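You operate a simulated robot arm through the tools that you are given. There is no shell and no other tool.

You run a simulated robot arm. Do the job below in one go: nothing can be reset, and whatever is moved stays where it is left.

Task
Wrap the job board's electrode in film on the turntable and put it in the ready bin.
Fine: swing the film arm in, wind till the reel is empty, swing it out again; leave the others. Set down upright: what you pick out.

The check looks at the end state, three seconds after you hand in, the way a careful person would. Anything else that was tipped, shoved, dropped, spilled or broken makes it a failure.

Robot
A 7-joint arm with a two-finger parallel gripper, fixed in place. Base frame: the origin is on the floor under the middle of its stand, x ahead of it, y to its left, z up. Units: m, degrees, N and s.
It reaches about 1.479 m from its shoulder. Its first joint turns from -166.0 to 166.0 degrees. Payload 4.4 kg.
Tool frame: the origin (TCP) lies between the finger pads and is the grasp point; the fingertips stand 0.023 m ahead of it; z points along the fingers, y is the line along which they close. Largest opening 0.094 m; finger width 0.038, thickness 0.01; the body of the gripper, 0.054 by 0.096 m, starts 0.039 m behind the TCP.
Orientation is that of the tool frame in the base frame, as a unit quaternion [w, x, y, z]. With the fingers straight down and closing along the base's y, the tool's x points along the base's -x, its y along +y and its z along -z.

Tools
- The arm moves only by the tool play_rows. Its argument "moves" is a list of rows, each a list of 7 numbers: the shift along the base's x, y, z in m, then the turn, a rotation vector about the base's x, y, z in rad, then the finger opening in m, from 0 to 0.094. In form: [[dx, dy, dz, ax, ay, az, jaw], ...]. A call has 1 to 20 rows; each row shifts and turns the commanded pose from where the row before left it. A row lasts 0.2 s, in which the tool goes at most 0.05 m and 8.6 degrees; a call with a longer step from one row to the next is refused whole, and so is a gripper value outside its range. Where a pose cannot be reached the arm comes as near as it can. A force on the tool above 40 N (or 10 N above the force at the start of the call, whichever is more), or a blocked arm, ends the call early, and 0.2 s more pass. The fingers move at their own pace (about 0.072 m/s each) and stop on an object; they squeeze with about 43 N. The grip force told is the motor's: it shows also when the fingers shut on nothing. Time passes only in rows, and 0.2 s behind the last, so rows that do not move let the fingers close. The reply holds the time, the measured pose of the TCP, the force on the tool along the base axes, the opening and the grip force, in the units named above and with some noise, with the torque about the TCP (base axes, N m) and any sound that the robot's microphone picked up.
- Cameras (640 x 400 px; columns grow to the right, rows downward): "scene" is fixed at [0.0382, -0.5031, 1.6424]; the picture's right is [0.72, -0.69, 0.00], its down [-0.27, -0.28, -0.92] and it looks along [0.64, 0.66, -0.39] (base axes); focal length 326 px, centre (320, 200). "wrist" rides on the gripper at [0.086, 0.016, -0.074] in the tool frame; the picture's right is [-0.18, 0.98, 0.00], its down [-0.58, -0.11, -0.81] and it looks along [-0.79, -0.15, 0.59] (tool axes); focal length 243 px, centre (320, 200). There is no depth. A picture from a camera that has moved, and an enlarged one, comes with that camera's place and axes in the base frame and with its lens. The place of the scene camera against the robot may be out by one fixed shift of up to 0.025 m in any direction.
- grab_frame(camera): a new picture of that camera. It takes no simulated time.
- close_up(camera, box): a new picture of the part [left, top, right, bottom] of that camera's present view, enlarged. It takes no simulated time.
- finish_job(): hands the job in; it is judged then, once.

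Places have to be worked out from the pictures, the camera data and where the tool is seen. Open the gripper and draw the arm clear of the work before you hand the job in, unless the task says otherwise.

The tools are called as a command line: name --pt "numbers of a row" for each row, then --argument value for the rest, lists and objects as JSON in quotes. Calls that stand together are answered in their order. play_rows: Moves the arm, as the interface text tells. Its arguments: {"type":"object","properties":{"moves":{"type":"array"}},"required":["moves"]} The other tools are called the same way: grab_frame (camera) takes a picture; close_up (camera, box) takes an enlarged picture of a part of a camera's view; finish_job () hands the job in.

At the start:

```text
t: 0.0
ee_pos: [0.5087, 0.4325, 1.253]
ee_rot: [0.0, -0.001, 1.0, 0.0]
force: [-0.6, -0.4, -0.1]
torque: [0.0, -0.01, 0.02]
width: 0.0939
grasp_force: 0.0
```

scene: 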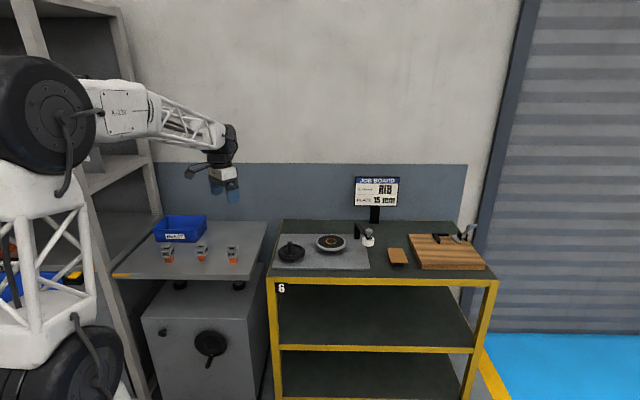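
wrist: 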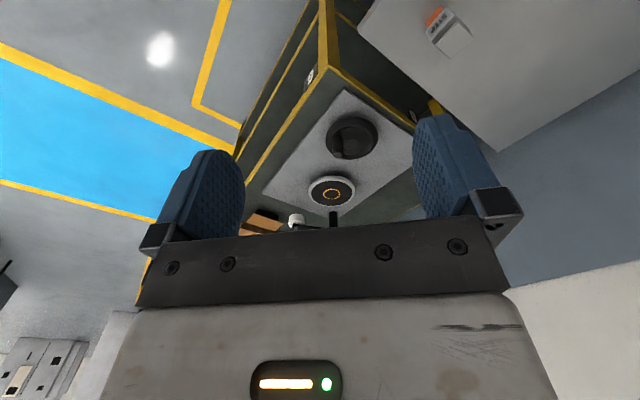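

I'll start by enlarging the scene picture to read the job board and to see the electrodes, the turntable, the film arm and the bin.

close_up --camera "scene" --box '[340, 165, 420, 215]'

close_up --camera "scene" --box '[140, 200, 270, 281]'

close_up --camera "scene" --box '[264, 210, 394, 291]'

close_up --camera "scene" --box '[350, 210, 490, 297]'

```text
8.00 times, centred on (380, 190) of scene
camera zoom: at [0.0382, -0.5031, 1.6424], right [0.72, -0.69, 0.0], down [-0.27, -0.28, -0.92], along [0.64, 0.66, -0.39], focal length 2611 px, centre (-160, 280)
```

zoom: 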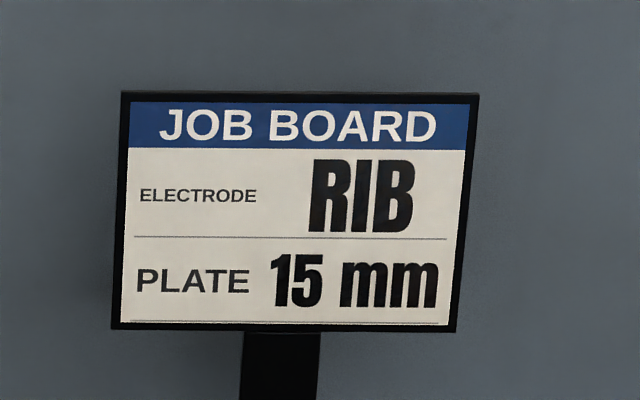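

```text
4.92 times, centred on (205, 240) of scene
camera zoom: at [0.0382, -0.5031, 1.6424], right [0.72, -0.69, 0.0], down [-0.27, -0.28, -0.92], along [0.64, 0.66, -0.39], focal length 1607 px, centre (886, 1)
```

zoom: 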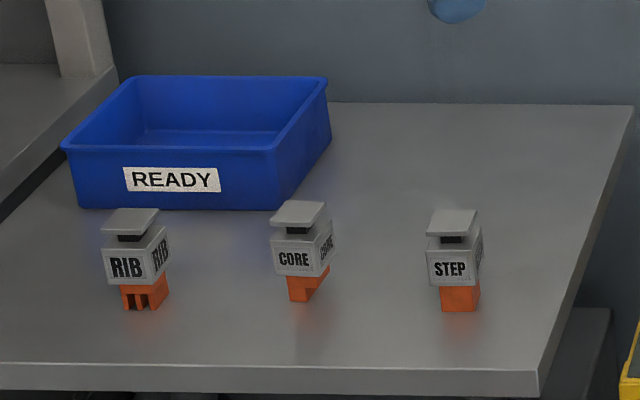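

```text
4.92 times, centred on (329, 250) of scene
camera zoom: at [0.0382, -0.5031, 1.6424], right [0.72, -0.69, 0.0], down [-0.27, -0.28, -0.92], along [0.64, 0.66, -0.39], focal length 1607 px, centre (276, -49)
```

zoom: 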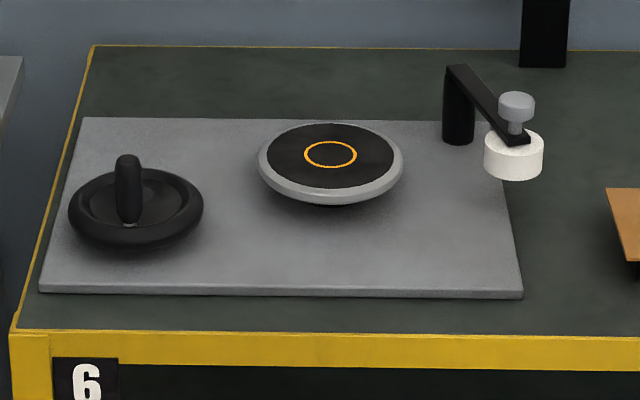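

```text
4.57 times, centred on (420, 254) of scene
camera zoom: at [0.0382, -0.5031, 1.6424], right [0.72, -0.69, 0.0], down [-0.27, -0.28, -0.92], along [0.64, 0.66, -0.39], focal length 1492 px, centre (-137, -45)
```

zoom: 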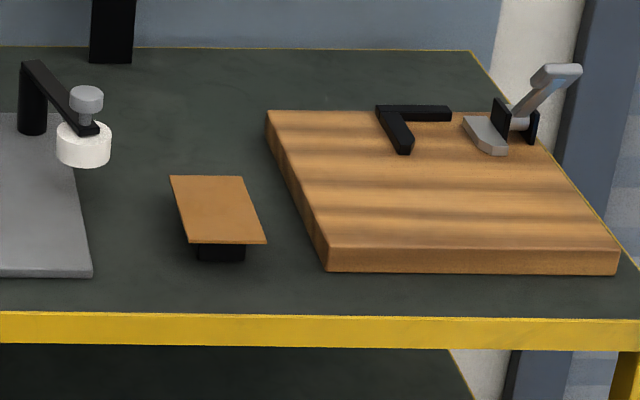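

The job board asks for RIB, which is the leftmost electrode. Triangulating the scene and wrist views puts the turntable near (0.95, 0.38, 0.905), the hand wheel near (0.785, 0.45, 0.89) and STEP near (0.60, 0.62, 0.89). I'll turn the wrist about 48° and move to see the electrodes and bin more closely.

play_rows --pt "-0.03 0.012 -0.005 0 0 0.14 0.094" --pt "-0.03 0.012 -0.005 0 0 0.14 0.094" --pt "-0.03 0.012 -0.005 0 0 0.14 0.094" --pt "-0.03 0.012 -0.005 0 0 0.14 0.094" --pt "-0.03 0.012 -0.005 0 0 0.14 0.094" --pt "-0.03 0.012 -0.005 0 0 0.14 0.094"

grab_frame --camera "wrist"

grab_frame --camera "scene"

```text
t: 1.4
ee_pos: [0.3256, 0.5017, 1.227]
ee_rot: [0.0, -0.409, 0.912, 0.0]
force: [-0.2, 0.3, 0.9]
torque: [0.02, -0.07, 0.02]
width: 0.0939
grasp_force: 0.1
```

```text
taken
camera wrist: at [0.2578, 0.4478, 1.3022], right [-0.61, 0.79, 0.0], down [0.47, 0.36, 0.81], along [0.64, 0.49, -0.59], focal length 243 px, centre (320, 200)
```

wrist: 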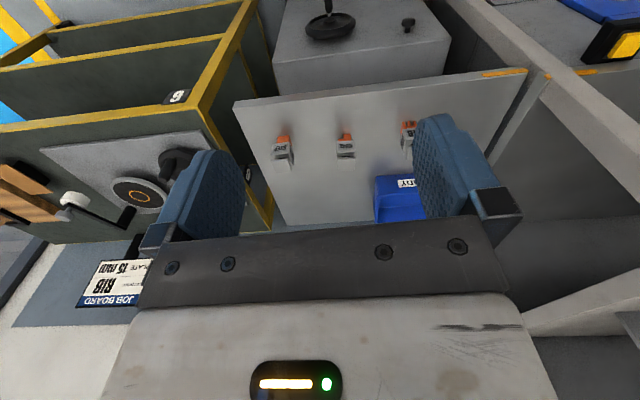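

```text
taken
```

scene: 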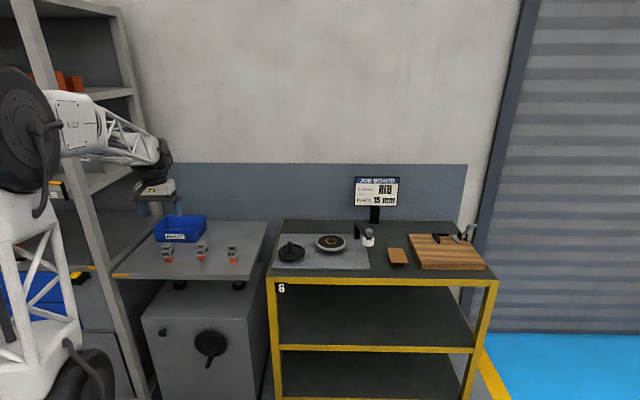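

The wrist sees all three electrodes and the READY bin. I'll move closer to RIB so I can measure it properly.

play_rows --pt "0.006 0.03 -0.022 0 0 0 0.094" --pt "0.006 0.03 -0.022 0 0 0 0.094" --pt "0.006 0.03 -0.022 0 0 0 0.094" --pt "0.006 0.03 -0.022 0 0 0 0.094" --pt "0.006 0.03 -0.022 0 0 0 0.094"

grab_frame --camera "wrist"

close_up --camera "wrist" --box '[240, 60, 440, 185]'

```text
t: 2.6
ee_pos: [0.3588, 0.654, 1.1152]
ee_rot: [0.001, -0.406, 0.914, -0.001]
force: [0.2, 0.0, 0.0]
torque: [-0.04, -0.01, 0.02]
width: 0.0939
grasp_force: 0.2
```

```text
taken
camera wrist: at [0.2892, 0.6005, 1.1905], right [-0.61, 0.79, 0.0], down [0.47, 0.36, 0.81], along [0.64, 0.49, -0.59], focal length 243 px, centre (320, 200)
```

wrist: 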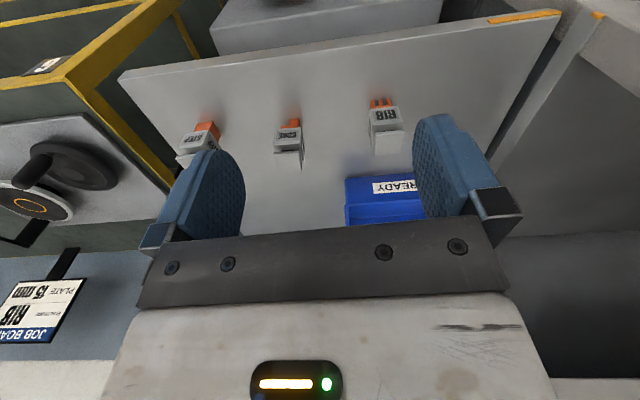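

```text
3.20 times, centred on (340, 122) of wrist
camera zoom: at [0.2892, 0.6005, 1.1905], right [-0.61, 0.79, 0.0], down [0.47, 0.36, 0.81], along [0.64, 0.49, -0.59], focal length 776 px, centre (256, 448)
```

zoom: 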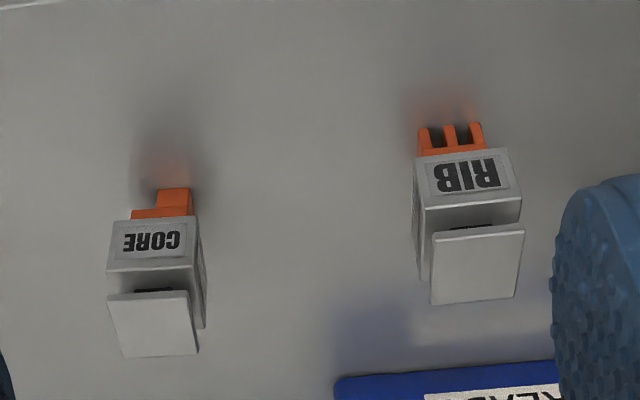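

RIB stands near (0.405, 0.805) with its faces turned about 46–48°, which is close to my current gripper yaw. To get heights, I'll take a second wrist view from lower down and triangulate.

play_rows --pt "-0.005 0.015 -0.018 0 0 0 0.094" --pt "-0.005 0.015 -0.018 0 0 0 0.094" --pt "-0.005 0.015 -0.018 0 0 0 0.094" --pt "-0.005 0.015 -0.018 0 0 0 0.094"

grab_frame --camera "wrist"

close_up --camera "wrist" --box '[250, 60, 450, 185]'

```text
t: 3.6
ee_pos: [0.3412, 0.7174, 1.0412]
ee_rot: [-0.001, -0.407, 0.913, 0.0]
force: [0.1, -0.1, 0.1]
torque: [-0.02, 0.01, 0.04]
width: 0.0941
grasp_force: 0.0
```

```text
taken
camera wrist: at [0.2721, 0.6628, 1.1168], right [-0.61, 0.79, 0.0], down [0.47, 0.36, 0.81], along [0.64, 0.49, -0.59], focal length 243 px, centre (320, 200)
```

wrist: 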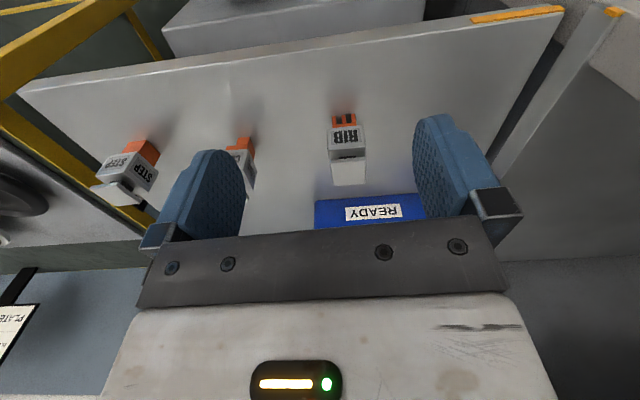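

```text
3.20 times, centred on (350, 122) of wrist
camera zoom: at [0.2721, 0.6628, 1.1168], right [-0.61, 0.79, 0.0], down [0.47, 0.36, 0.81], along [0.64, 0.49, -0.59], focal length 776 px, centre (224, 448)
```

zoom: 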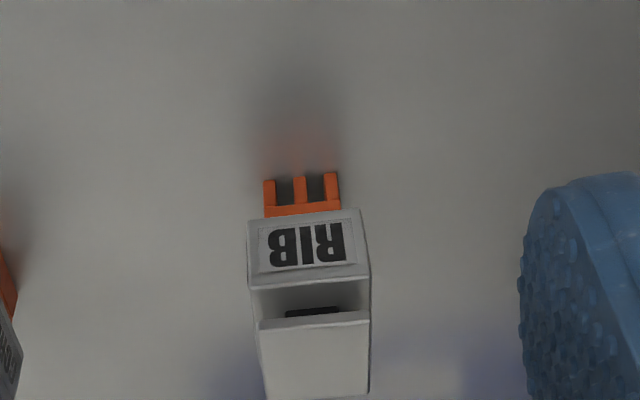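

Two-view triangulation of RIB gives a plate top at z≈0.9375, a body at z≈0.892–0.918 that is about 0.039 m wide, a centre near (0.407, 0.806) and a face yaw of about 46.7°. Before picking it up I'll survey the bench (turntable, wheel, film arm) with the empty gripper.

play_rows --pt "0.026 -0.032 0.016 0 0 -0.084 0.094" --pt "0.026 -0.032 0.016 0 0 -0.084 0.094" --pt "0.026 -0.032 0.016 0 0 -0.084 0.094" --pt "0.026 -0.032 0.016 0 0 -0.084 0.094" --pt "0.026 -0.032 0.016 0 0 -0.084 0.094" --pt "0.026 -0.032 0.016 0 0 -0.084 0.094" --pt "0.026 -0.032 0.016 0 0 -0.084 0.094" --pt "0.026 -0.032 0.016 0 0 -0.084 0.094" --pt "0.026 -0.032 0.016 0 0 -0.084 0.094" --pt "0.026 -0.032 0.016 0 0 -0.084 0.094" --pt "0 0 0 0 0.14 0 0.094" --pt "0 0 0 0 0.14 0 0.094" --pt "0 0 0 0 0.14 0 0.094"

grab_frame --camera "wrist"

```text
t: 6.4
ee_pos: [0.5969, 0.396, 1.2017]
ee_rot: [-0.209, -0.001, 0.978, 0.001]
force: [0.2, 0.7, -0.5]
torque: [-0.01, 0.0, -0.02]
width: 0.0941
grasp_force: 0.1
```

```text
taken
camera wrist: at [0.5507, 0.4115, 1.3056], right [0.17, 0.98, -0.07], down [0.86, -0.11, 0.5], along [0.48, -0.15, -0.86], focal length 243 px, centre (320, 200)
```

wrist: 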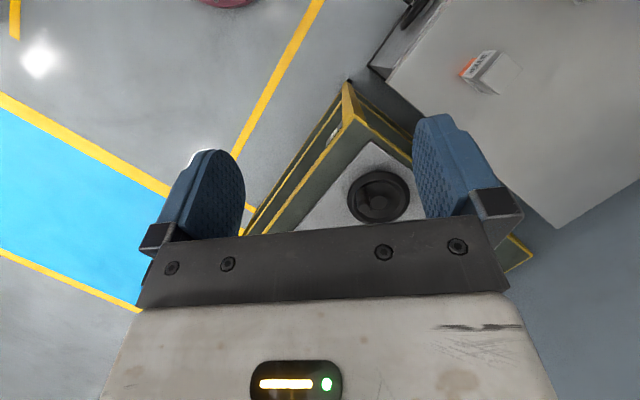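

The palm hides the lower half of the view, so I'll move the camera forward to bring the turntable and film arm into the upper half.

play_rows --pt "0.045 -0.01 0 0 0 0 0.094" --pt "0.045 -0.01 0 0 0 0 0.094" --pt "0.045 -0.01 0 0 0 0 0.094" --pt "0.045 -0.01 0 0 0 0 0.094" --pt "0.045 -0.01 0 0 0 0 0.094"

grab_frame --camera "wrist"

close_up --camera "wrist" --box '[220, 60, 460, 210]'

```text
t: 7.6
ee_pos: [0.8233, 0.3437, 1.2023]
ee_rot: [-0.208, 0.0, 0.978, 0.0]
force: [0.8, -0.3, 1.3]
torque: [0.02, 0.0, -0.01]
width: 0.0942
grasp_force: 0.1
```

```text
taken
camera wrist: at [0.7753, 0.3599, 1.3061], right [0.17, 0.98, -0.07], down [0.86, -0.11, 0.5], along [0.48, -0.15, -0.86], focal length 243 px, centre (320, 200)
```

wrist: 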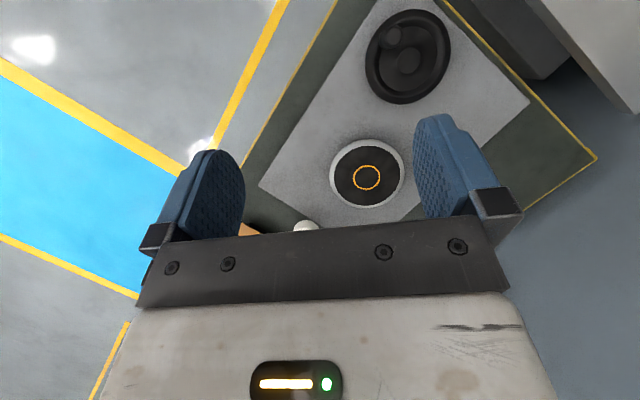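

```text
2.67 times, centred on (340, 135) of wrist
camera zoom: at [0.7753, 0.3599, 1.3061], right [0.17, 0.98, -0.07], down [0.86, -0.11, 0.5], along [0.48, -0.15, -0.86], focal length 647 px, centre (267, 373)
```

zoom: 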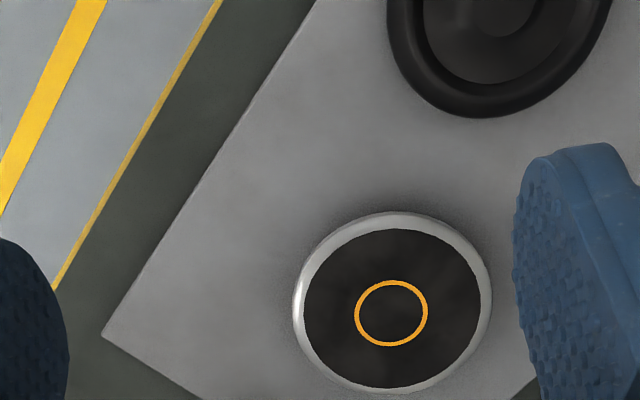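

I get a clear top view of the wheel and turntable. I'll advance further so the film arm and reel come out from behind the palm, which also gives a second bearing on the turntable.

play_rows --pt "0.045 -0.015 0 0 0 0 0.094" --pt "0.045 -0.015 0 0 0 0 0.094" --pt "0.045 -0.015 0 0 0 0 0.094" --pt "0.045 -0.015 0 0 0 0 0.094"

grab_frame --camera "wrist"

close_up --camera "wrist" --box '[220, 60, 460, 210]'

```text
t: 8.6
ee_pos: [1.002, 0.2846, 1.2023]
ee_rot: [-0.208, 0.0, 0.978, 0.0]
force: [-0.4, 0.6, 0.7]
torque: [0.04, -0.04, 0.02]
width: 0.0938
grasp_force: 0.1
```

```text
taken
camera wrist: at [0.9536, 0.3007, 1.3066], right [0.17, 0.98, -0.07], down [0.86, -0.11, 0.5], along [0.48, -0.15, -0.86], focal length 243 px, centre (320, 200)
```

wrist: 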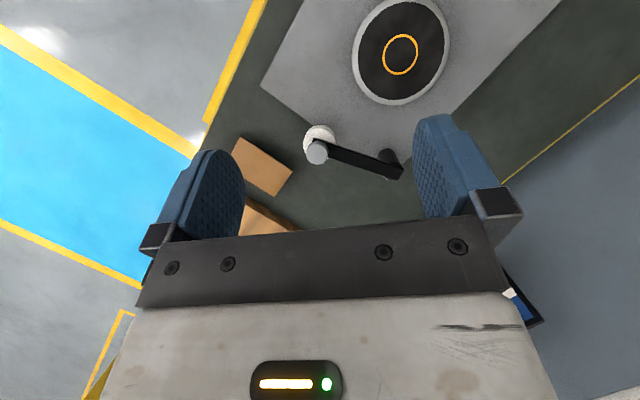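

```text
2.67 times, centred on (340, 135) of wrist
camera zoom: at [0.9536, 0.3007, 1.3066], right [0.17, 0.98, -0.07], down [0.86, -0.11, 0.5], along [0.48, -0.15, -0.86], focal length 647 px, centre (267, 373)
```

zoom: 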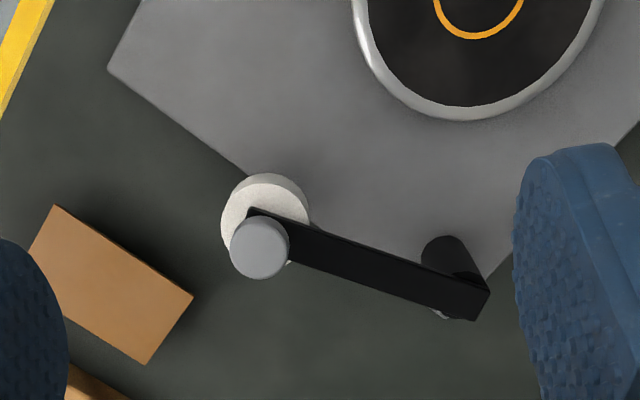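

The ring centre triangulates to about (0.9605, 0.380, 0.913). The film-arm post is near (1.11, 0.36), with its knob near (1.067, 0.25, 0.96) on top of the reel. I'll lower the camera over the film arm for a more exact measurement.

play_rows --pt "0.0115 -0.006 -0.03 0 0 0 0.094" --pt "0.0115 -0.006 -0.03 0 0 0 0.094" --pt "0.0115 -0.006 -0.03 0 0 0 0.094" --pt "0.0115 -0.006 -0.03 0 0 0 0.094"

grab_frame --camera "wrist"

close_up --camera "wrist" --box '[220, 60, 460, 210]'

```text
t: 9.6
ee_pos: [1.0478, 0.2611, 1.0846]
ee_rot: [-0.208, 0.001, 0.978, 0.0]
force: [-0.3, 0.2, 1.1]
torque: [0.01, -0.03, -0.01]
width: 0.094
grasp_force: 0.0
```

```text
taken
camera wrist: at [0.9997, 0.2776, 1.1879], right [0.17, 0.98, -0.07], down [0.86, -0.11, 0.5], along [0.48, -0.15, -0.86], focal length 243 px, centre (320, 200)
```

wrist: 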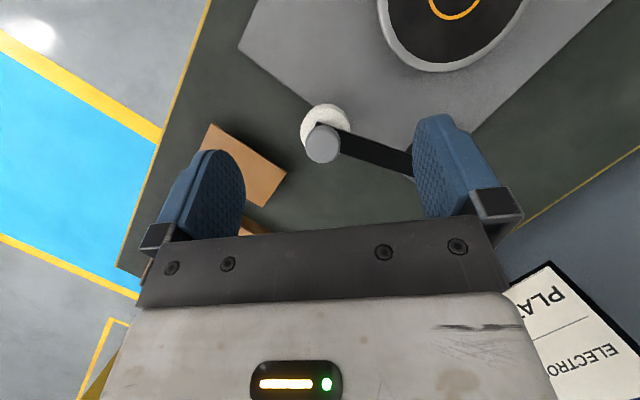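

```text
2.67 times, centred on (340, 135) of wrist
camera zoom: at [0.9997, 0.2776, 1.1879], right [0.17, 0.98, -0.07], down [0.86, -0.11, 0.5], along [0.48, -0.15, -0.86], focal length 647 px, centre (267, 373)
```

zoom: 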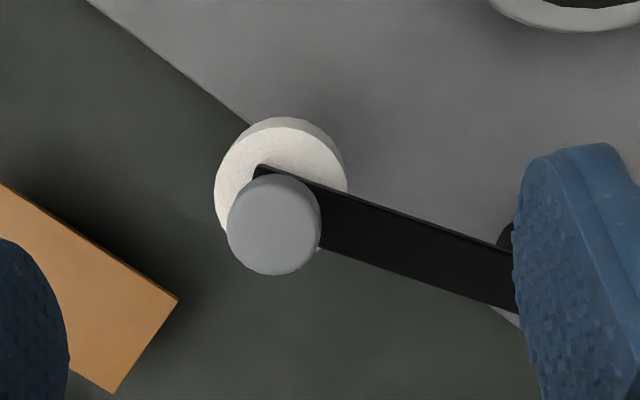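

The knob looks to be at about (1.0665, 0.2515, 0.963), roughly 0.033 m across. The reel and turntable heights are still loosely known, so I'll swing round to a flatter side view, which fixes heights better.

play_rows --pt "0 0 0.03 0 0 0 0.094" --pt "0 0 0.03 0 0 0 0.094" --pt "-0.037 0.0205 -0.012 0 -0.128 0 0.094" --pt "-0.037 0.0205 -0.012 0 -0.128 0 0.094" --pt "-0.037 0.0205 -0.012 0 -0.128 0 0.094" --pt "-0.037 0.0205 -0.012 0 -0.128 0 0.094" --pt "-0.037 0.0205 -0.012 0 -0.128 0 0.094" --pt "-0.037 0.0205 -0.012 0 -0.128 0 0.094"

grab_frame --camera "wrist"

close_up --camera "wrist" --box '[220, 60, 460, 210]'

```text
t: 11.4
ee_pos: [0.8298, 0.383, 1.0664]
ee_rot: [0.174, 0.0, 0.985, 0.0]
force: [-0.5, 0.4, -0.3]
torque: [-0.04, 0.01, -0.02]
width: 0.0938
grasp_force: 0.1
```

```text
taken
camera wrist: at [0.7234, 0.3991, 1.1083], right [0.17, 0.98, 0.06], down [0.27, -0.11, 0.96], along [0.95, -0.15, -0.28], focal length 243 px, centre (320, 200)
```

wrist: 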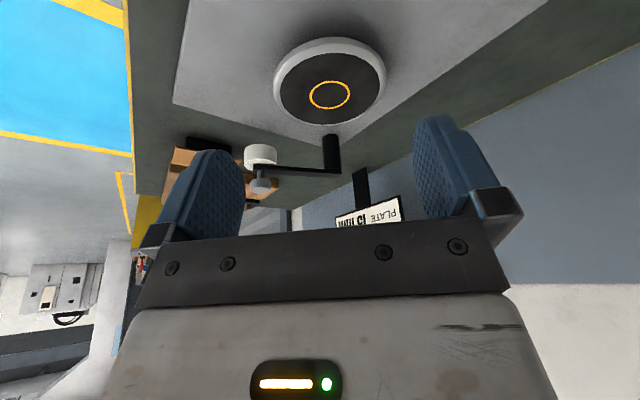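

```text
2.67 times, centred on (340, 135) of wrist
camera zoom: at [0.7234, 0.3991, 1.1083], right [0.17, 0.98, 0.06], down [0.27, -0.11, 0.96], along [0.95, -0.15, -0.28], focal length 647 px, centre (267, 373)
```

zoom: 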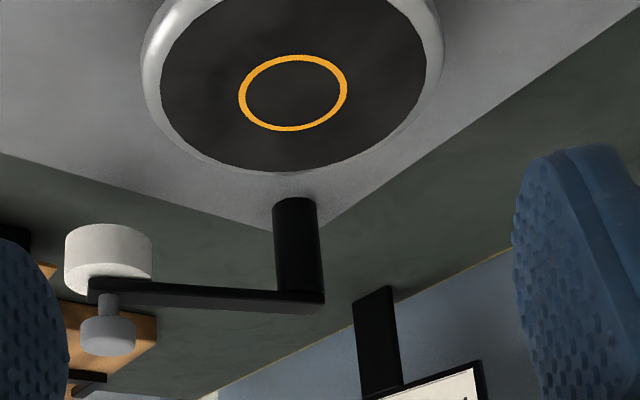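

The flatter view gives these measurements:
- Turntable centre: (0.962, 0.381), top z≈0.909.
- Reel: z≈0.912–0.935, about 0.052 m across, so it will wrap the orange ribs.
- Knob top: about (1.062, 0.253, 0.979).
- Post: about (1.11, 0.363).

Next I'll go above RIB, with the gripper vertical and yawed 46.7°.

play_rows --pt "0 0 0.03 0 0.116 0 0.094" --pt "0 0 0.03 0 0.116 0 0.094" --pt "0 0 0.03 0 0.116 0 0.094" --pt "-0.03236 0.03254 -0.00838 0 0 0.0627 0.094" --pt "-0.03236 0.03254 -0.00838 0 0 0.0627 0.094" --pt "-0.03236 0.03254 -0.00838 0 0 0.0627 0.094" --pt "-0.03236 0.03254 -0.00838 0 0 0.0627 0.094" --pt "-0.03236 0.03254 -0.00838 0 0 0.0627 0.094" --pt "-0.03236 0.03254 -0.00838 0 0 0.0627 0.094" --pt "-0.03236 0.03254 -0.00838 0 0 0.0627 0.094" --pt "-0.03236 0.03254 -0.00838 0 0 0.0627 0.094" --pt "-0.03236 0.03254 -0.00838 0 0 0.0627 0.094" --pt "-0.03236 0.03254 -0.00838 0 0 0.0627 0.094" --pt "-0.03236 0.03254 -0.00838 0 0 0.0627 0.094" --pt "-0.03236 0.03254 -0.00838 0 0 0.0627 0.094" --pt "-0.03236 0.03254 -0.00838 0 0 0.0627 0.094" --pt "0 0 0 0 0 0 0.094" --pt "0 0 0 0 0 0 0.094"

grab_frame --camera "wrist"

close_up --camera "wrist" --box '[220, 90, 440, 228]'

close_up --camera "scene" --box '[120, 180, 280, 280]'

```text
t: 15.2
ee_pos: [0.4027, 0.8085, 1.0498]
ee_rot: [0.0, -0.396, 0.918, 0.001]
force: [0.2, -0.9, -0.9]
torque: [0.01, 0.02, 0.0]
width: 0.0942
grasp_force: 0.0
```

```text
taken
camera wrist: at [0.3331, 0.7559, 1.1252], right [-0.59, 0.81, 0.0], down [0.48, 0.35, 0.81], along [0.65, 0.47, -0.59], focal length 243 px, centre (320, 200)
```

wrist: 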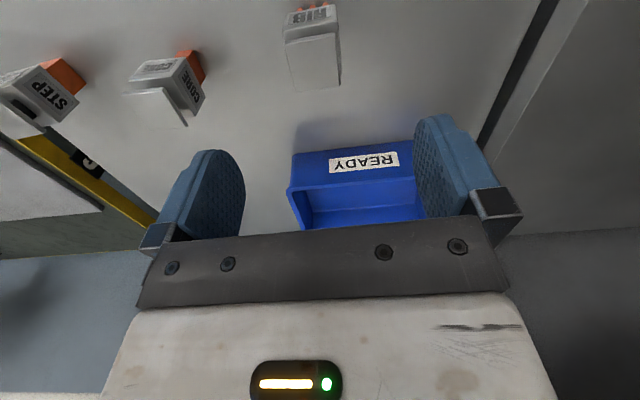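

```text
2.90 times, centred on (330, 159) of wrist
camera zoom: at [0.3331, 0.7559, 1.1252], right [-0.59, 0.81, 0.0], down [0.48, 0.35, 0.81], along [0.65, 0.47, -0.59], focal length 703 px, centre (291, 319)
```

zoom: 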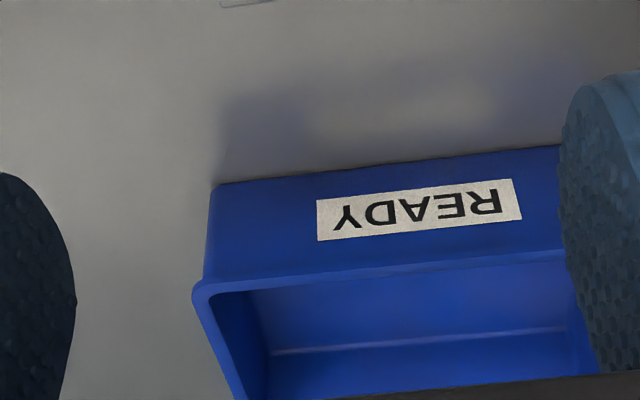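

```text
4.00 times, centred on (200, 230) of scene
camera zoom: at [0.0382, -0.5031, 1.6424], right [0.72, -0.69, 0.0], down [-0.27, -0.28, -0.92], along [0.64, 0.66, -0.39], focal length 1306 px, centre (800, 80)
```

zoom: 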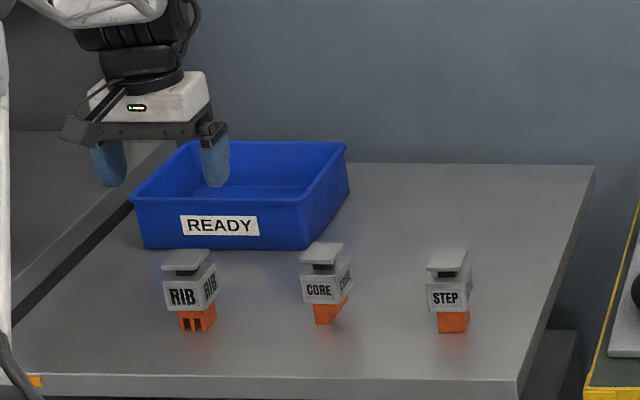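

The gripper is hovering over RIB at a yaw of 46.7°. I'll zoom the wrist view on RIB to refine its centre before going down.

close_up --camera "wrist" --box '[240, 0, 400, 100]'

```text
4.00 times, centred on (320, 50) of wrist
camera zoom: at [0.3331, 0.7559, 1.1252], right [-0.59, 0.81, 0.0], down [0.48, 0.35, 0.81], along [0.65, 0.47, -0.59], focal length 970 px, centre (320, 800)
```

zoom: 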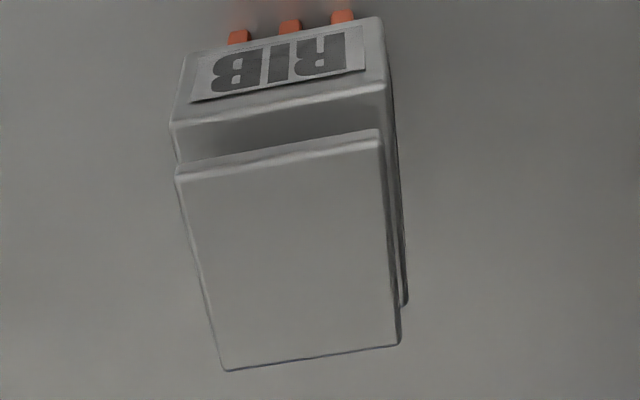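

RIB's plate centre comes out at (0.4065, 0.805) with edges at about 46°. I'll nudge 3 mm and descend to z≈0.906, so the pads hold the grey body with the fingertips clear of the table.

play_rows --pt "0.003 -0.003 -0.03 0 0 0 0.094" --pt "0 0 -0.03 0 0 0 0.094" --pt "0 0 -0.03 0 0 0 0.094" --pt "0 0 -0.025 0 0 0 0.094" --pt "0 0 -0.015 0 0 0 0.094" --pt "0 0 -0.012 0 0 0 0.094" --pt "0 0 0 0 0 0 0.094"

grab_frame --camera "wrist"

close_up --camera "scene" --box '[120, 180, 280, 280]'

```text
t: 16.8
ee_pos: [0.4092, 0.802, 0.9082]
ee_rot: [0.0, -0.396, 0.918, 0.0]
force: [0.8, -0.4, 0.1]
torque: [0.0, 0.01, 0.01]
width: 0.0938
grasp_force: 0.1
```

```text
taken
camera wrist: at [0.3384, 0.7508, 0.9835], right [-0.59, 0.81, 0.0], down [0.48, 0.35, 0.81], along [0.65, 0.47, -0.59], focal length 243 px, centre (320, 200)
```

wrist: 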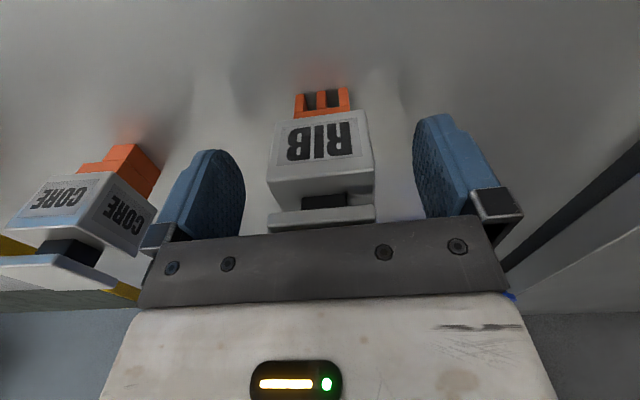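

```text
4.00 times, centred on (200, 230) of scene
camera zoom: at [0.0382, -0.5031, 1.6424], right [0.72, -0.69, 0.0], down [-0.27, -0.28, -0.92], along [0.64, 0.66, -0.39], focal length 1306 px, centre (800, 80)
```

zoom: 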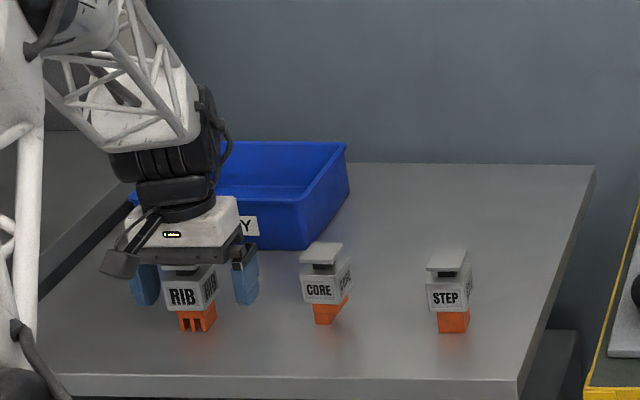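

RIB is centred between the pads, with the palm just above its top plate. I'll close on the grey body.

play_rows --pt "0 0 0 0 0 0 0.06" --pt "0 0 0 0 0 0 0.03" --pt "0 0 0 0 0 0 0.03" --pt "0 0 0 0 0 0 0.03" --pt "0 0 0 0 0 0 0.03"

grab_frame --camera "wrist"

```text
t: 18.0
ee_pos: [0.4102, 0.8036, 0.9075]
ee_rot: [0.0, -0.396, 0.918, 0.0]
force: [-1.4, 0.8, 2.2]
torque: [-0.02, 0.02, -0.05]
width: 0.0399
grasp_force: 42.8
```

```text
taken
camera wrist: at [0.3384, 0.7508, 0.9836], right [-0.59, 0.81, 0.0], down [0.48, 0.35, 0.81], along [0.65, 0.47, -0.59], focal length 243 px, centre (320, 200)
```

wrist: 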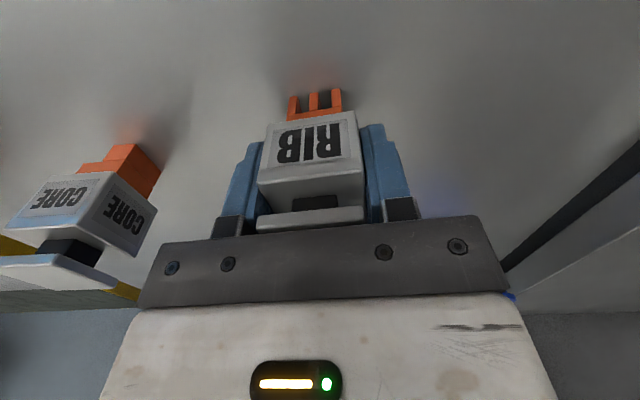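

The grip is good (0.0399 m at 42.8 N). I'll lift RIB clear and check that it hangs straight.

play_rows --pt "0 0 0.008 0 0 0 0.03" --pt "0 0 0.02 0 0 0 0.03" --pt "0 0 0.04 0 0 0 0.03" --pt "0 0 0.04 0 0 0 0.03" --pt "0 0 0.04 0 0 0 0.03" --pt "0 0 0.04 0 0 0 0.03" --pt "0 0 0 0 0 0 0.03"

grab_frame --camera "wrist"

close_up --camera "scene" --box '[120, 160, 280, 260]'

```text
t: 19.6
ee_pos: [0.4101, 0.805, 1.0969]
ee_rot: [0.001, -0.397, 0.918, 0.0]
force: [0.2, 0.7, -5.7]
torque: [0.04, -0.03, 0.02]
width: 0.0399
grasp_force: 43.1
```

```text
taken
camera wrist: at [0.3398, 0.7526, 1.1724], right [-0.59, 0.81, 0.0], down [0.48, 0.35, 0.81], along [0.65, 0.47, -0.59], focal length 243 px, centre (320, 200)
```

wrist: 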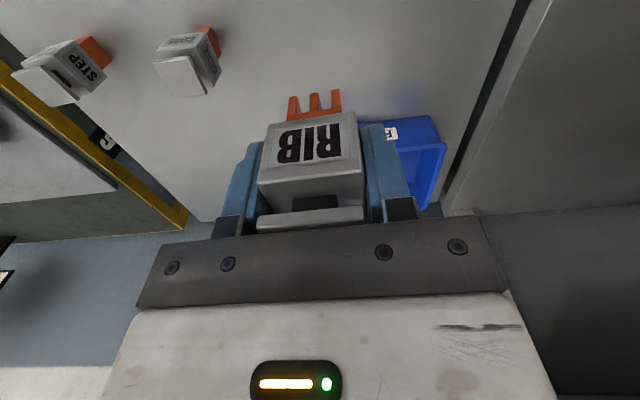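

```text
4.00 times, centred on (200, 210) of scene
camera zoom: at [0.0382, -0.5031, 1.6424], right [0.72, -0.69, 0.0], down [-0.27, -0.28, -0.92], along [0.64, 0.66, -0.39], focal length 1306 px, centre (800, 160)
```

zoom: 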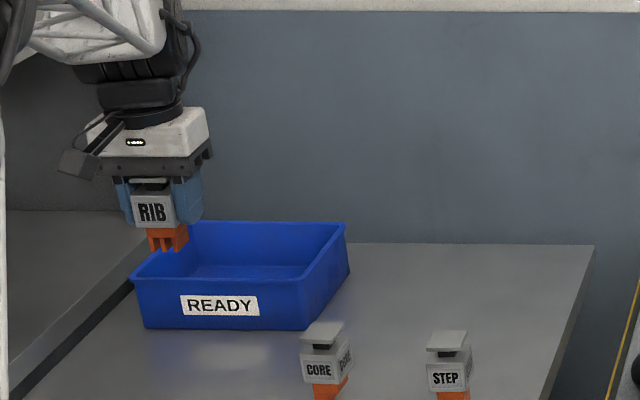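

RIB is held straight and weighs about 5 N. I'll zoom on it to measure how far its base sits below the TCP.

close_up --camera "wrist" --box '[225, 75, 425, 200]'

```text
3.20 times, centred on (325, 138) of wrist
camera zoom: at [0.3398, 0.7526, 1.1724], right [-0.59, 0.81, 0.0], down [0.48, 0.35, 0.81], along [0.65, 0.47, -0.59], focal length 776 px, centre (304, 400)
```

zoom: 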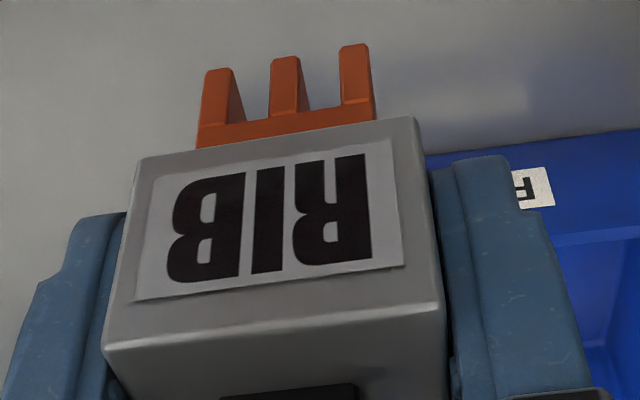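

RIB's body is centred on the TCP and its base sits about 0.045–0.055 m below it. I'll carry it over the bench to a point above the turntable centre.

play_rows --pt "0.02 -0.0153 0 0 0 0 0.03" --pt "0.036 -0.02755 0 0 0 0 0.03" --pt "0.038 -0.02909 0 0 0 0 0.03" --pt "0.038 -0.02909 0 0 0 0 0.03" --pt "0.038 -0.02909 0 0 0 0 0.03" --pt "0.038 -0.02909 0 0 0 0 0.03" --pt "0.038 -0.02909 0 0 0 0 0.03" --pt "0.038 -0.02909 0 0 0 0 0.03" --pt "0.038 -0.02909 0 0 0 0 0.03" --pt "0.038 -0.02909 0 0 0 0 0.03" --pt "0.038 -0.02909 0 0 0 0 0.03" --pt "0.038 -0.02909 0 0 0 0 0.03" --pt "0.038 -0.02909 0 0 0 0 0.03" --pt "0.038 -0.02909 0 0 0 0 0.03" --pt "0.025 -0.0191 -0.02 0 0 0 0.03" --pt "0.015 -0.0114 -0.03 0 0 0 0.03" --pt "0 0 0 0 0 0 0.03" --pt "0 0 0 0 0 0 0.03"

grab_frame --camera "wrist"

close_up --camera "scene" --box '[260, 170, 420, 270]'

```text
t: 23.4
ee_pos: [0.96, 0.38, 1.0447]
ee_rot: [0.0, -0.396, 0.918, 0.0]
force: [-0.5, -0.3, -6.7]
torque: [0.01, 0.0, 0.02]
width: 0.0398
grasp_force: 43.5
```

```text
taken
camera wrist: at [0.8886, 0.3279, 1.1199], right [-0.59, 0.81, 0.0], down [0.48, 0.35, 0.81], along [0.65, 0.47, -0.59], focal length 243 px, centre (320, 200)
```

wrist: 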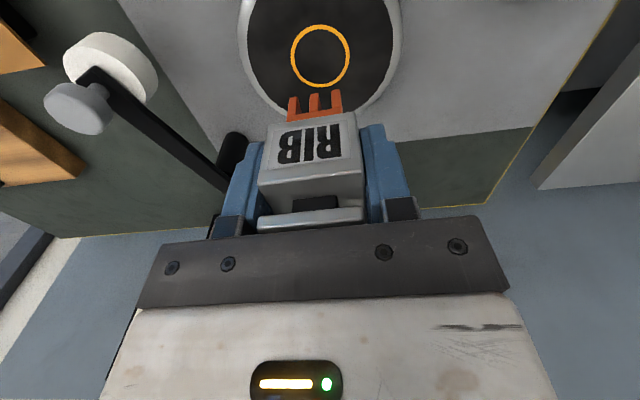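

```text
4.00 times, centred on (340, 220) of scene
camera zoom: at [0.0382, -0.5031, 1.6424], right [0.72, -0.69, 0.0], down [-0.27, -0.28, -0.92], along [0.64, 0.66, -0.39], focal length 1306 px, centre (240, 120)
```

zoom: 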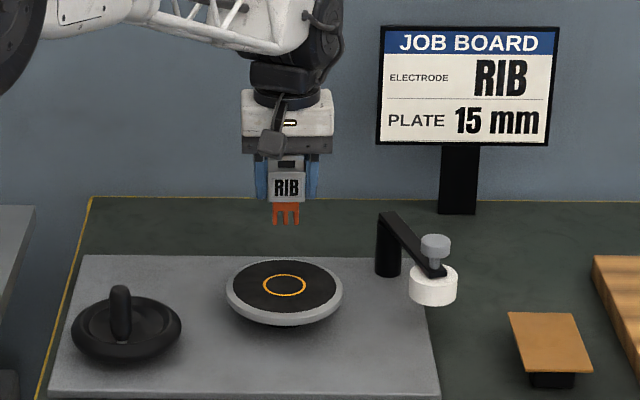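

RIB hangs above the turntable. The ring centre in this view works out at about (0.9615, 0.381), and the TCP is at about (0.960, 0.380). I'll zoom in to confirm before lowering.

close_up --camera "wrist" --box '[220, 0, 420, 125]'

```text
3.20 times, centred on (320, 62) of wrist
camera zoom: at [0.8886, 0.3279, 1.1199], right [-0.59, 0.81, 0.0], down [0.48, 0.35, 0.81], along [0.65, 0.47, -0.59], focal length 776 px, centre (320, 640)
```

zoom: 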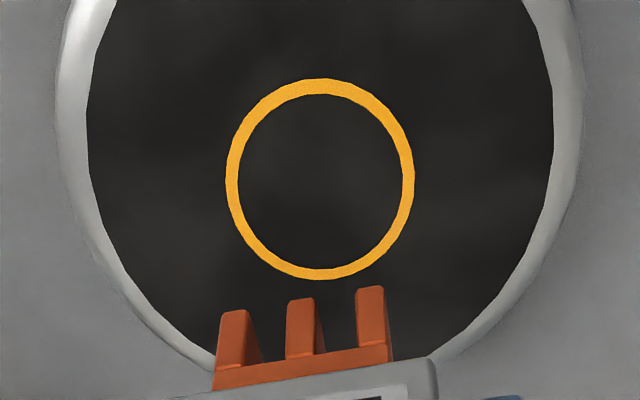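

The ring centre is confirmed at (0.9618, 0.3812). I'll shift 2 mm and lower to just above the expected contact height, watching the force.

play_rows --pt "0.002 0.001 -0.025 0 0 0 0.03" --pt "0 0 -0.02 0 0 0 0.03" --pt "0 0 -0.015 0 0 0 0.03" --pt "0 0 -0.008 0 0 0 0.03" --pt "0 0 -0.004 0 0 0 0.03" --pt "0 0 -0.003 0 0 0 0.03" --pt "0 0 0 0 0 0 0.03"

close_up --camera "scene" --box '[280, 190, 376, 250]'

close_up --camera "wrist" --box '[220, 60, 420, 185]'

```text
t: 25.0
ee_pos: [0.9642, 0.3802, 0.9715]
ee_rot: [0.0, -0.396, 0.918, 0.0]
force: [-1.0, 0.6, -6.1]
torque: [0.0, 0.01, 0.04]
width: 0.0395
grasp_force: 42.7
```

```text
6.67 times, centred on (328, 220) of scene
camera zoom: at [0.0382, -0.5031, 1.6424], right [0.72, -0.69, 0.0], down [-0.27, -0.28, -0.92], along [0.64, 0.66, -0.39], focal length 2176 px, centre (267, 67)
```

zoom: 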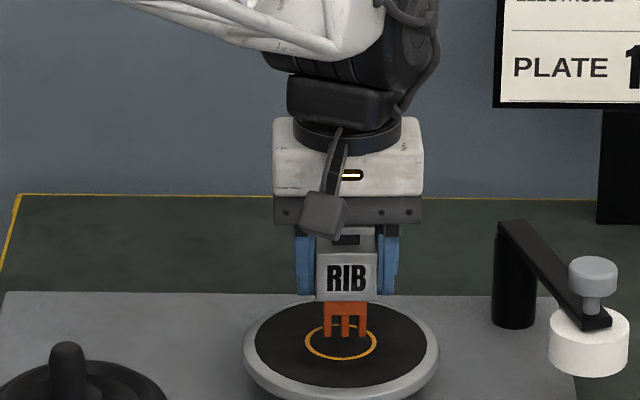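

```text
3.20 times, centred on (320, 122) of wrist
camera zoom: at [0.8935, 0.3292, 1.0465], right [-0.59, 0.81, 0.0], down [0.48, 0.35, 0.81], along [0.65, 0.47, -0.59], focal length 776 px, centre (320, 448)
```

zoom: 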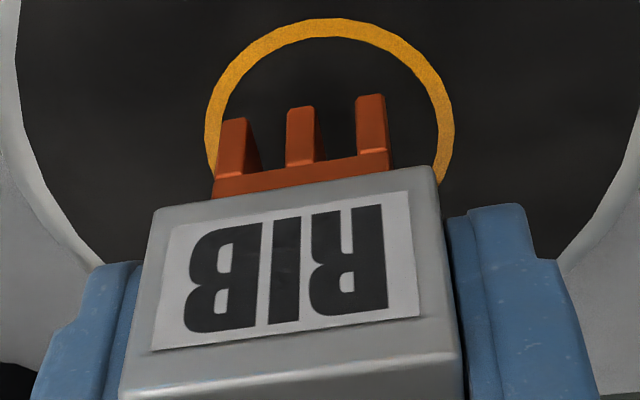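

RIB is still roughly 1 cm above the disc. I'll lower in small steps and check the force.

play_rows --pt "0 0 -0.002 0 0 0 0.03" --pt "0 0 -0.002 0 0 0 0.03" --pt "0 0 -0.002 0 0 0 0.03" --pt "0 0 -0.002 0 0 0 0.03" --pt "0 0 0 0 0 0 0.03"

close_up --camera "scene" --box '[304, 215, 352, 245]'

```text
t: 26.2
ee_pos: [0.9653, 0.3815, 0.9636]
ee_rot: [0.0, -0.397, 0.918, 0.0]
force: [0.7, -0.2, -5.7]
torque: [0.03, -0.03, 0.0]
width: 0.0399
grasp_force: 42.5
```

```text
13.33 times, centred on (328, 230) of scene
camera zoom: at [0.0382, -0.5031, 1.6424], right [0.72, -0.69, 0.0], down [-0.27, -0.28, -0.92], along [0.64, 0.66, -0.39], focal length 4352 px, centre (213, -200)
```

zoom: 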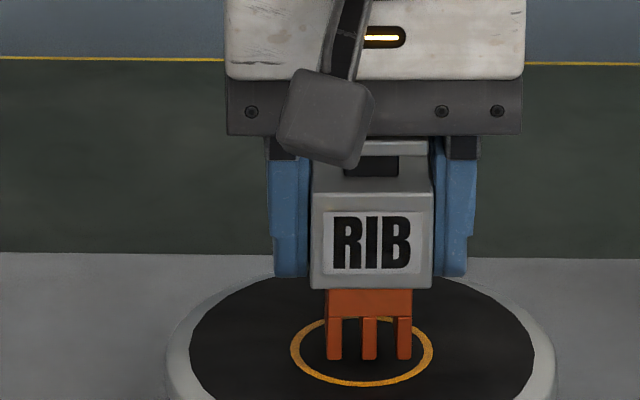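

RIB sits about 2 mm right of the ring centre in the scene view, with 3–5 mm still to go. I'll correct by (−0.002, +0.001) and keep lowering in 1 mm steps.

play_rows --pt "-0.002 0.001 0 0 0 0 0.03" --pt "0 0 -0.001 0 0 0 0.03" --pt "0 0 -0.001 0 0 0 0.03" --pt "0 0 -0.001 0 0 0 0.03" --pt "0 0 0 0 0 0 0.03"

close_up --camera "scene" --box '[304, 215, 352, 245]'

```text
t: 27.4
ee_pos: [0.9616, 0.3822, 0.9601]
ee_rot: [0.001, -0.396, 0.918, -0.001]
force: [-0.6, -0.4, -5.9]
torque: [-0.01, -0.03, -0.01]
width: 0.04
grasp_force: 43.1
```

```text
13.33 times, centred on (328, 230) of scene
camera zoom: at [0.0382, -0.5031, 1.6424], right [0.72, -0.69, 0.0], down [-0.27, -0.28, -0.92], along [0.64, 0.66, -0.39], focal length 4352 px, centre (213, -200)
```

zoom: 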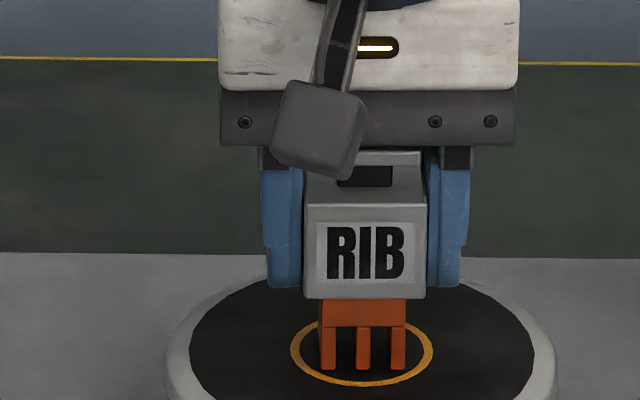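

RIB is now laterally centred on the ring with no contact yet. I'll lower further, still 1 mm at a time.

play_rows --pt "0 0 -0.001 0 0 0 0.03" --pt "0 0 -0.001 0 0 0 0.03" --pt "0 0 0 0 0 0 0.03"

close_up --camera "scene" --box '[304, 215, 352, 245]'

```text
t: 28.2
ee_pos: [0.9613, 0.3824, 0.958]
ee_rot: [0.001, -0.397, 0.918, 0.0]
force: [-0.7, 0.7, -4.9]
torque: [0.05, -0.02, -0.03]
width: 0.0398
grasp_force: 43.0
```

```text
13.33 times, centred on (328, 230) of scene
camera zoom: at [0.0382, -0.5031, 1.6424], right [0.72, -0.69, 0.0], down [-0.27, -0.28, -0.92], along [0.64, 0.66, -0.39], focal length 4352 px, centre (213, -200)
```

zoom: 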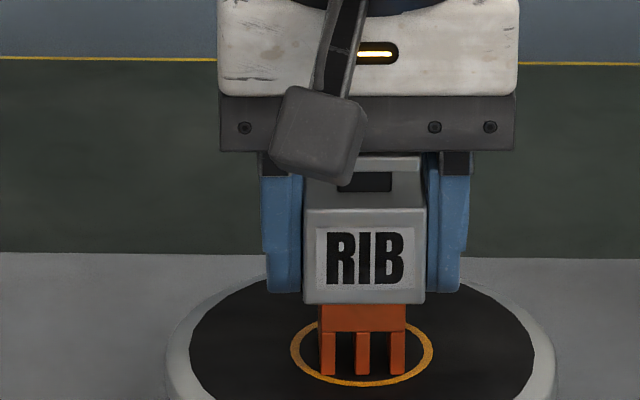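

The force is nearly unchanged, so there may be a millimetre or two left. I'll keep stepping down.

play_rows --pt "0 0 -0.001 0 0 0 0.03" --pt "0 0 0 0 0 0 0.03"

play_rows --pt "0 0 -0.001 0 0 0 0.03" --pt "0 0 0 0 0 0 0.03"

```text
t: 28.8
ee_pos: [0.9616, 0.382, 0.9589]
ee_rot: [-0.001, -0.397, 0.918, 0.0]
force: [-6.7, -8.6, 9.4]
torque: [-0.43, 0.54, 0.09]
width: 0.0399
grasp_force: 43.1
```

```text
t: 29.4
ee_pos: [0.9623, 0.3823, 0.9575]
ee_rot: [0.002, -0.396, 0.918, 0.0]
force: [-4.6, -20.8, 21.8]
torque: [-0.81, 0.57, 0.23]
width: 0.0401
grasp_force: 43.0
```

Contact happens at TCP z≈0.958. I'll ease up by about 1.2 mm to relieve the load before opening.

play_rows --pt "0 0 0.0012 0 0 0 0.03" --pt "0 0 0 0 0 0 0.03"

close_up --camera "scene" --box '[304, 215, 352, 245]'

close_up --camera "wrist" --box '[220, 60, 420, 185]'

```text
t: 30.0
ee_pos: [0.9614, 0.3841, 0.9609]
ee_rot: [0.0, -0.396, 0.918, 0.0]
force: [-4.4, -18.7, 19.8]
torque: [-0.61, 0.15, 0.01]
width: 0.0397
grasp_force: 42.8
```

```text
13.33 times, centred on (328, 230) of scene
camera zoom: at [0.0382, -0.5031, 1.6424], right [0.72, -0.69, 0.0], down [-0.27, -0.28, -0.92], along [0.64, 0.66, -0.39], focal length 4352 px, centre (213, -200)
```

zoom: 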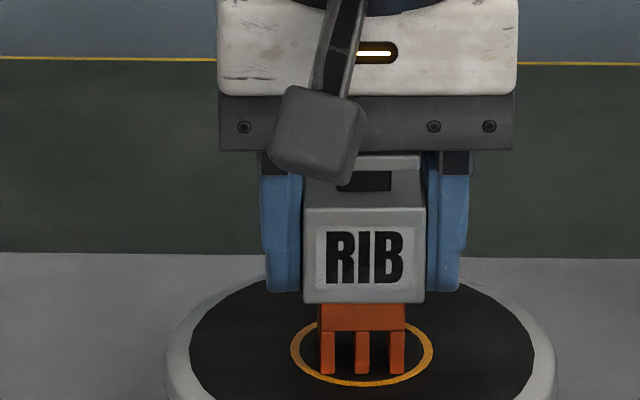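

```text
3.20 times, centred on (320, 122) of wrist
camera zoom: at [0.8917, 0.3311, 1.0336], right [-0.59, 0.81, 0.0], down [0.48, 0.35, 0.81], along [0.65, 0.47, -0.59], focal length 776 px, centre (320, 448)
```

zoom: 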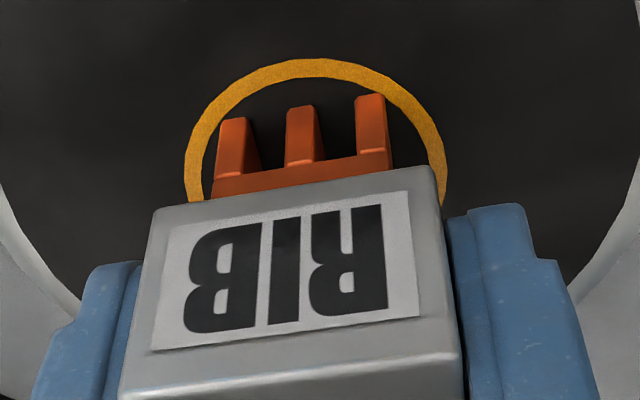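

The force barely dropped (19.8 N up, −18.7 N sideways), so the arm is still pressing. I'll ease up another 1.5 mm.

play_rows --pt "0 0 0.0015 0 0 0 0.03" --pt "0 0 0 0 0 0 0.03" --pt "0 0 0 0 0 0 0.03"

```text
t: 30.8
ee_pos: [0.9617, 0.3834, 0.9592]
ee_rot: [-0.001, -0.396, 0.918, -0.001]
force: [6.1, -0.5, 1.2]
torque: [0.06, -0.36, 0.0]
width: 0.0402
grasp_force: 42.8
```

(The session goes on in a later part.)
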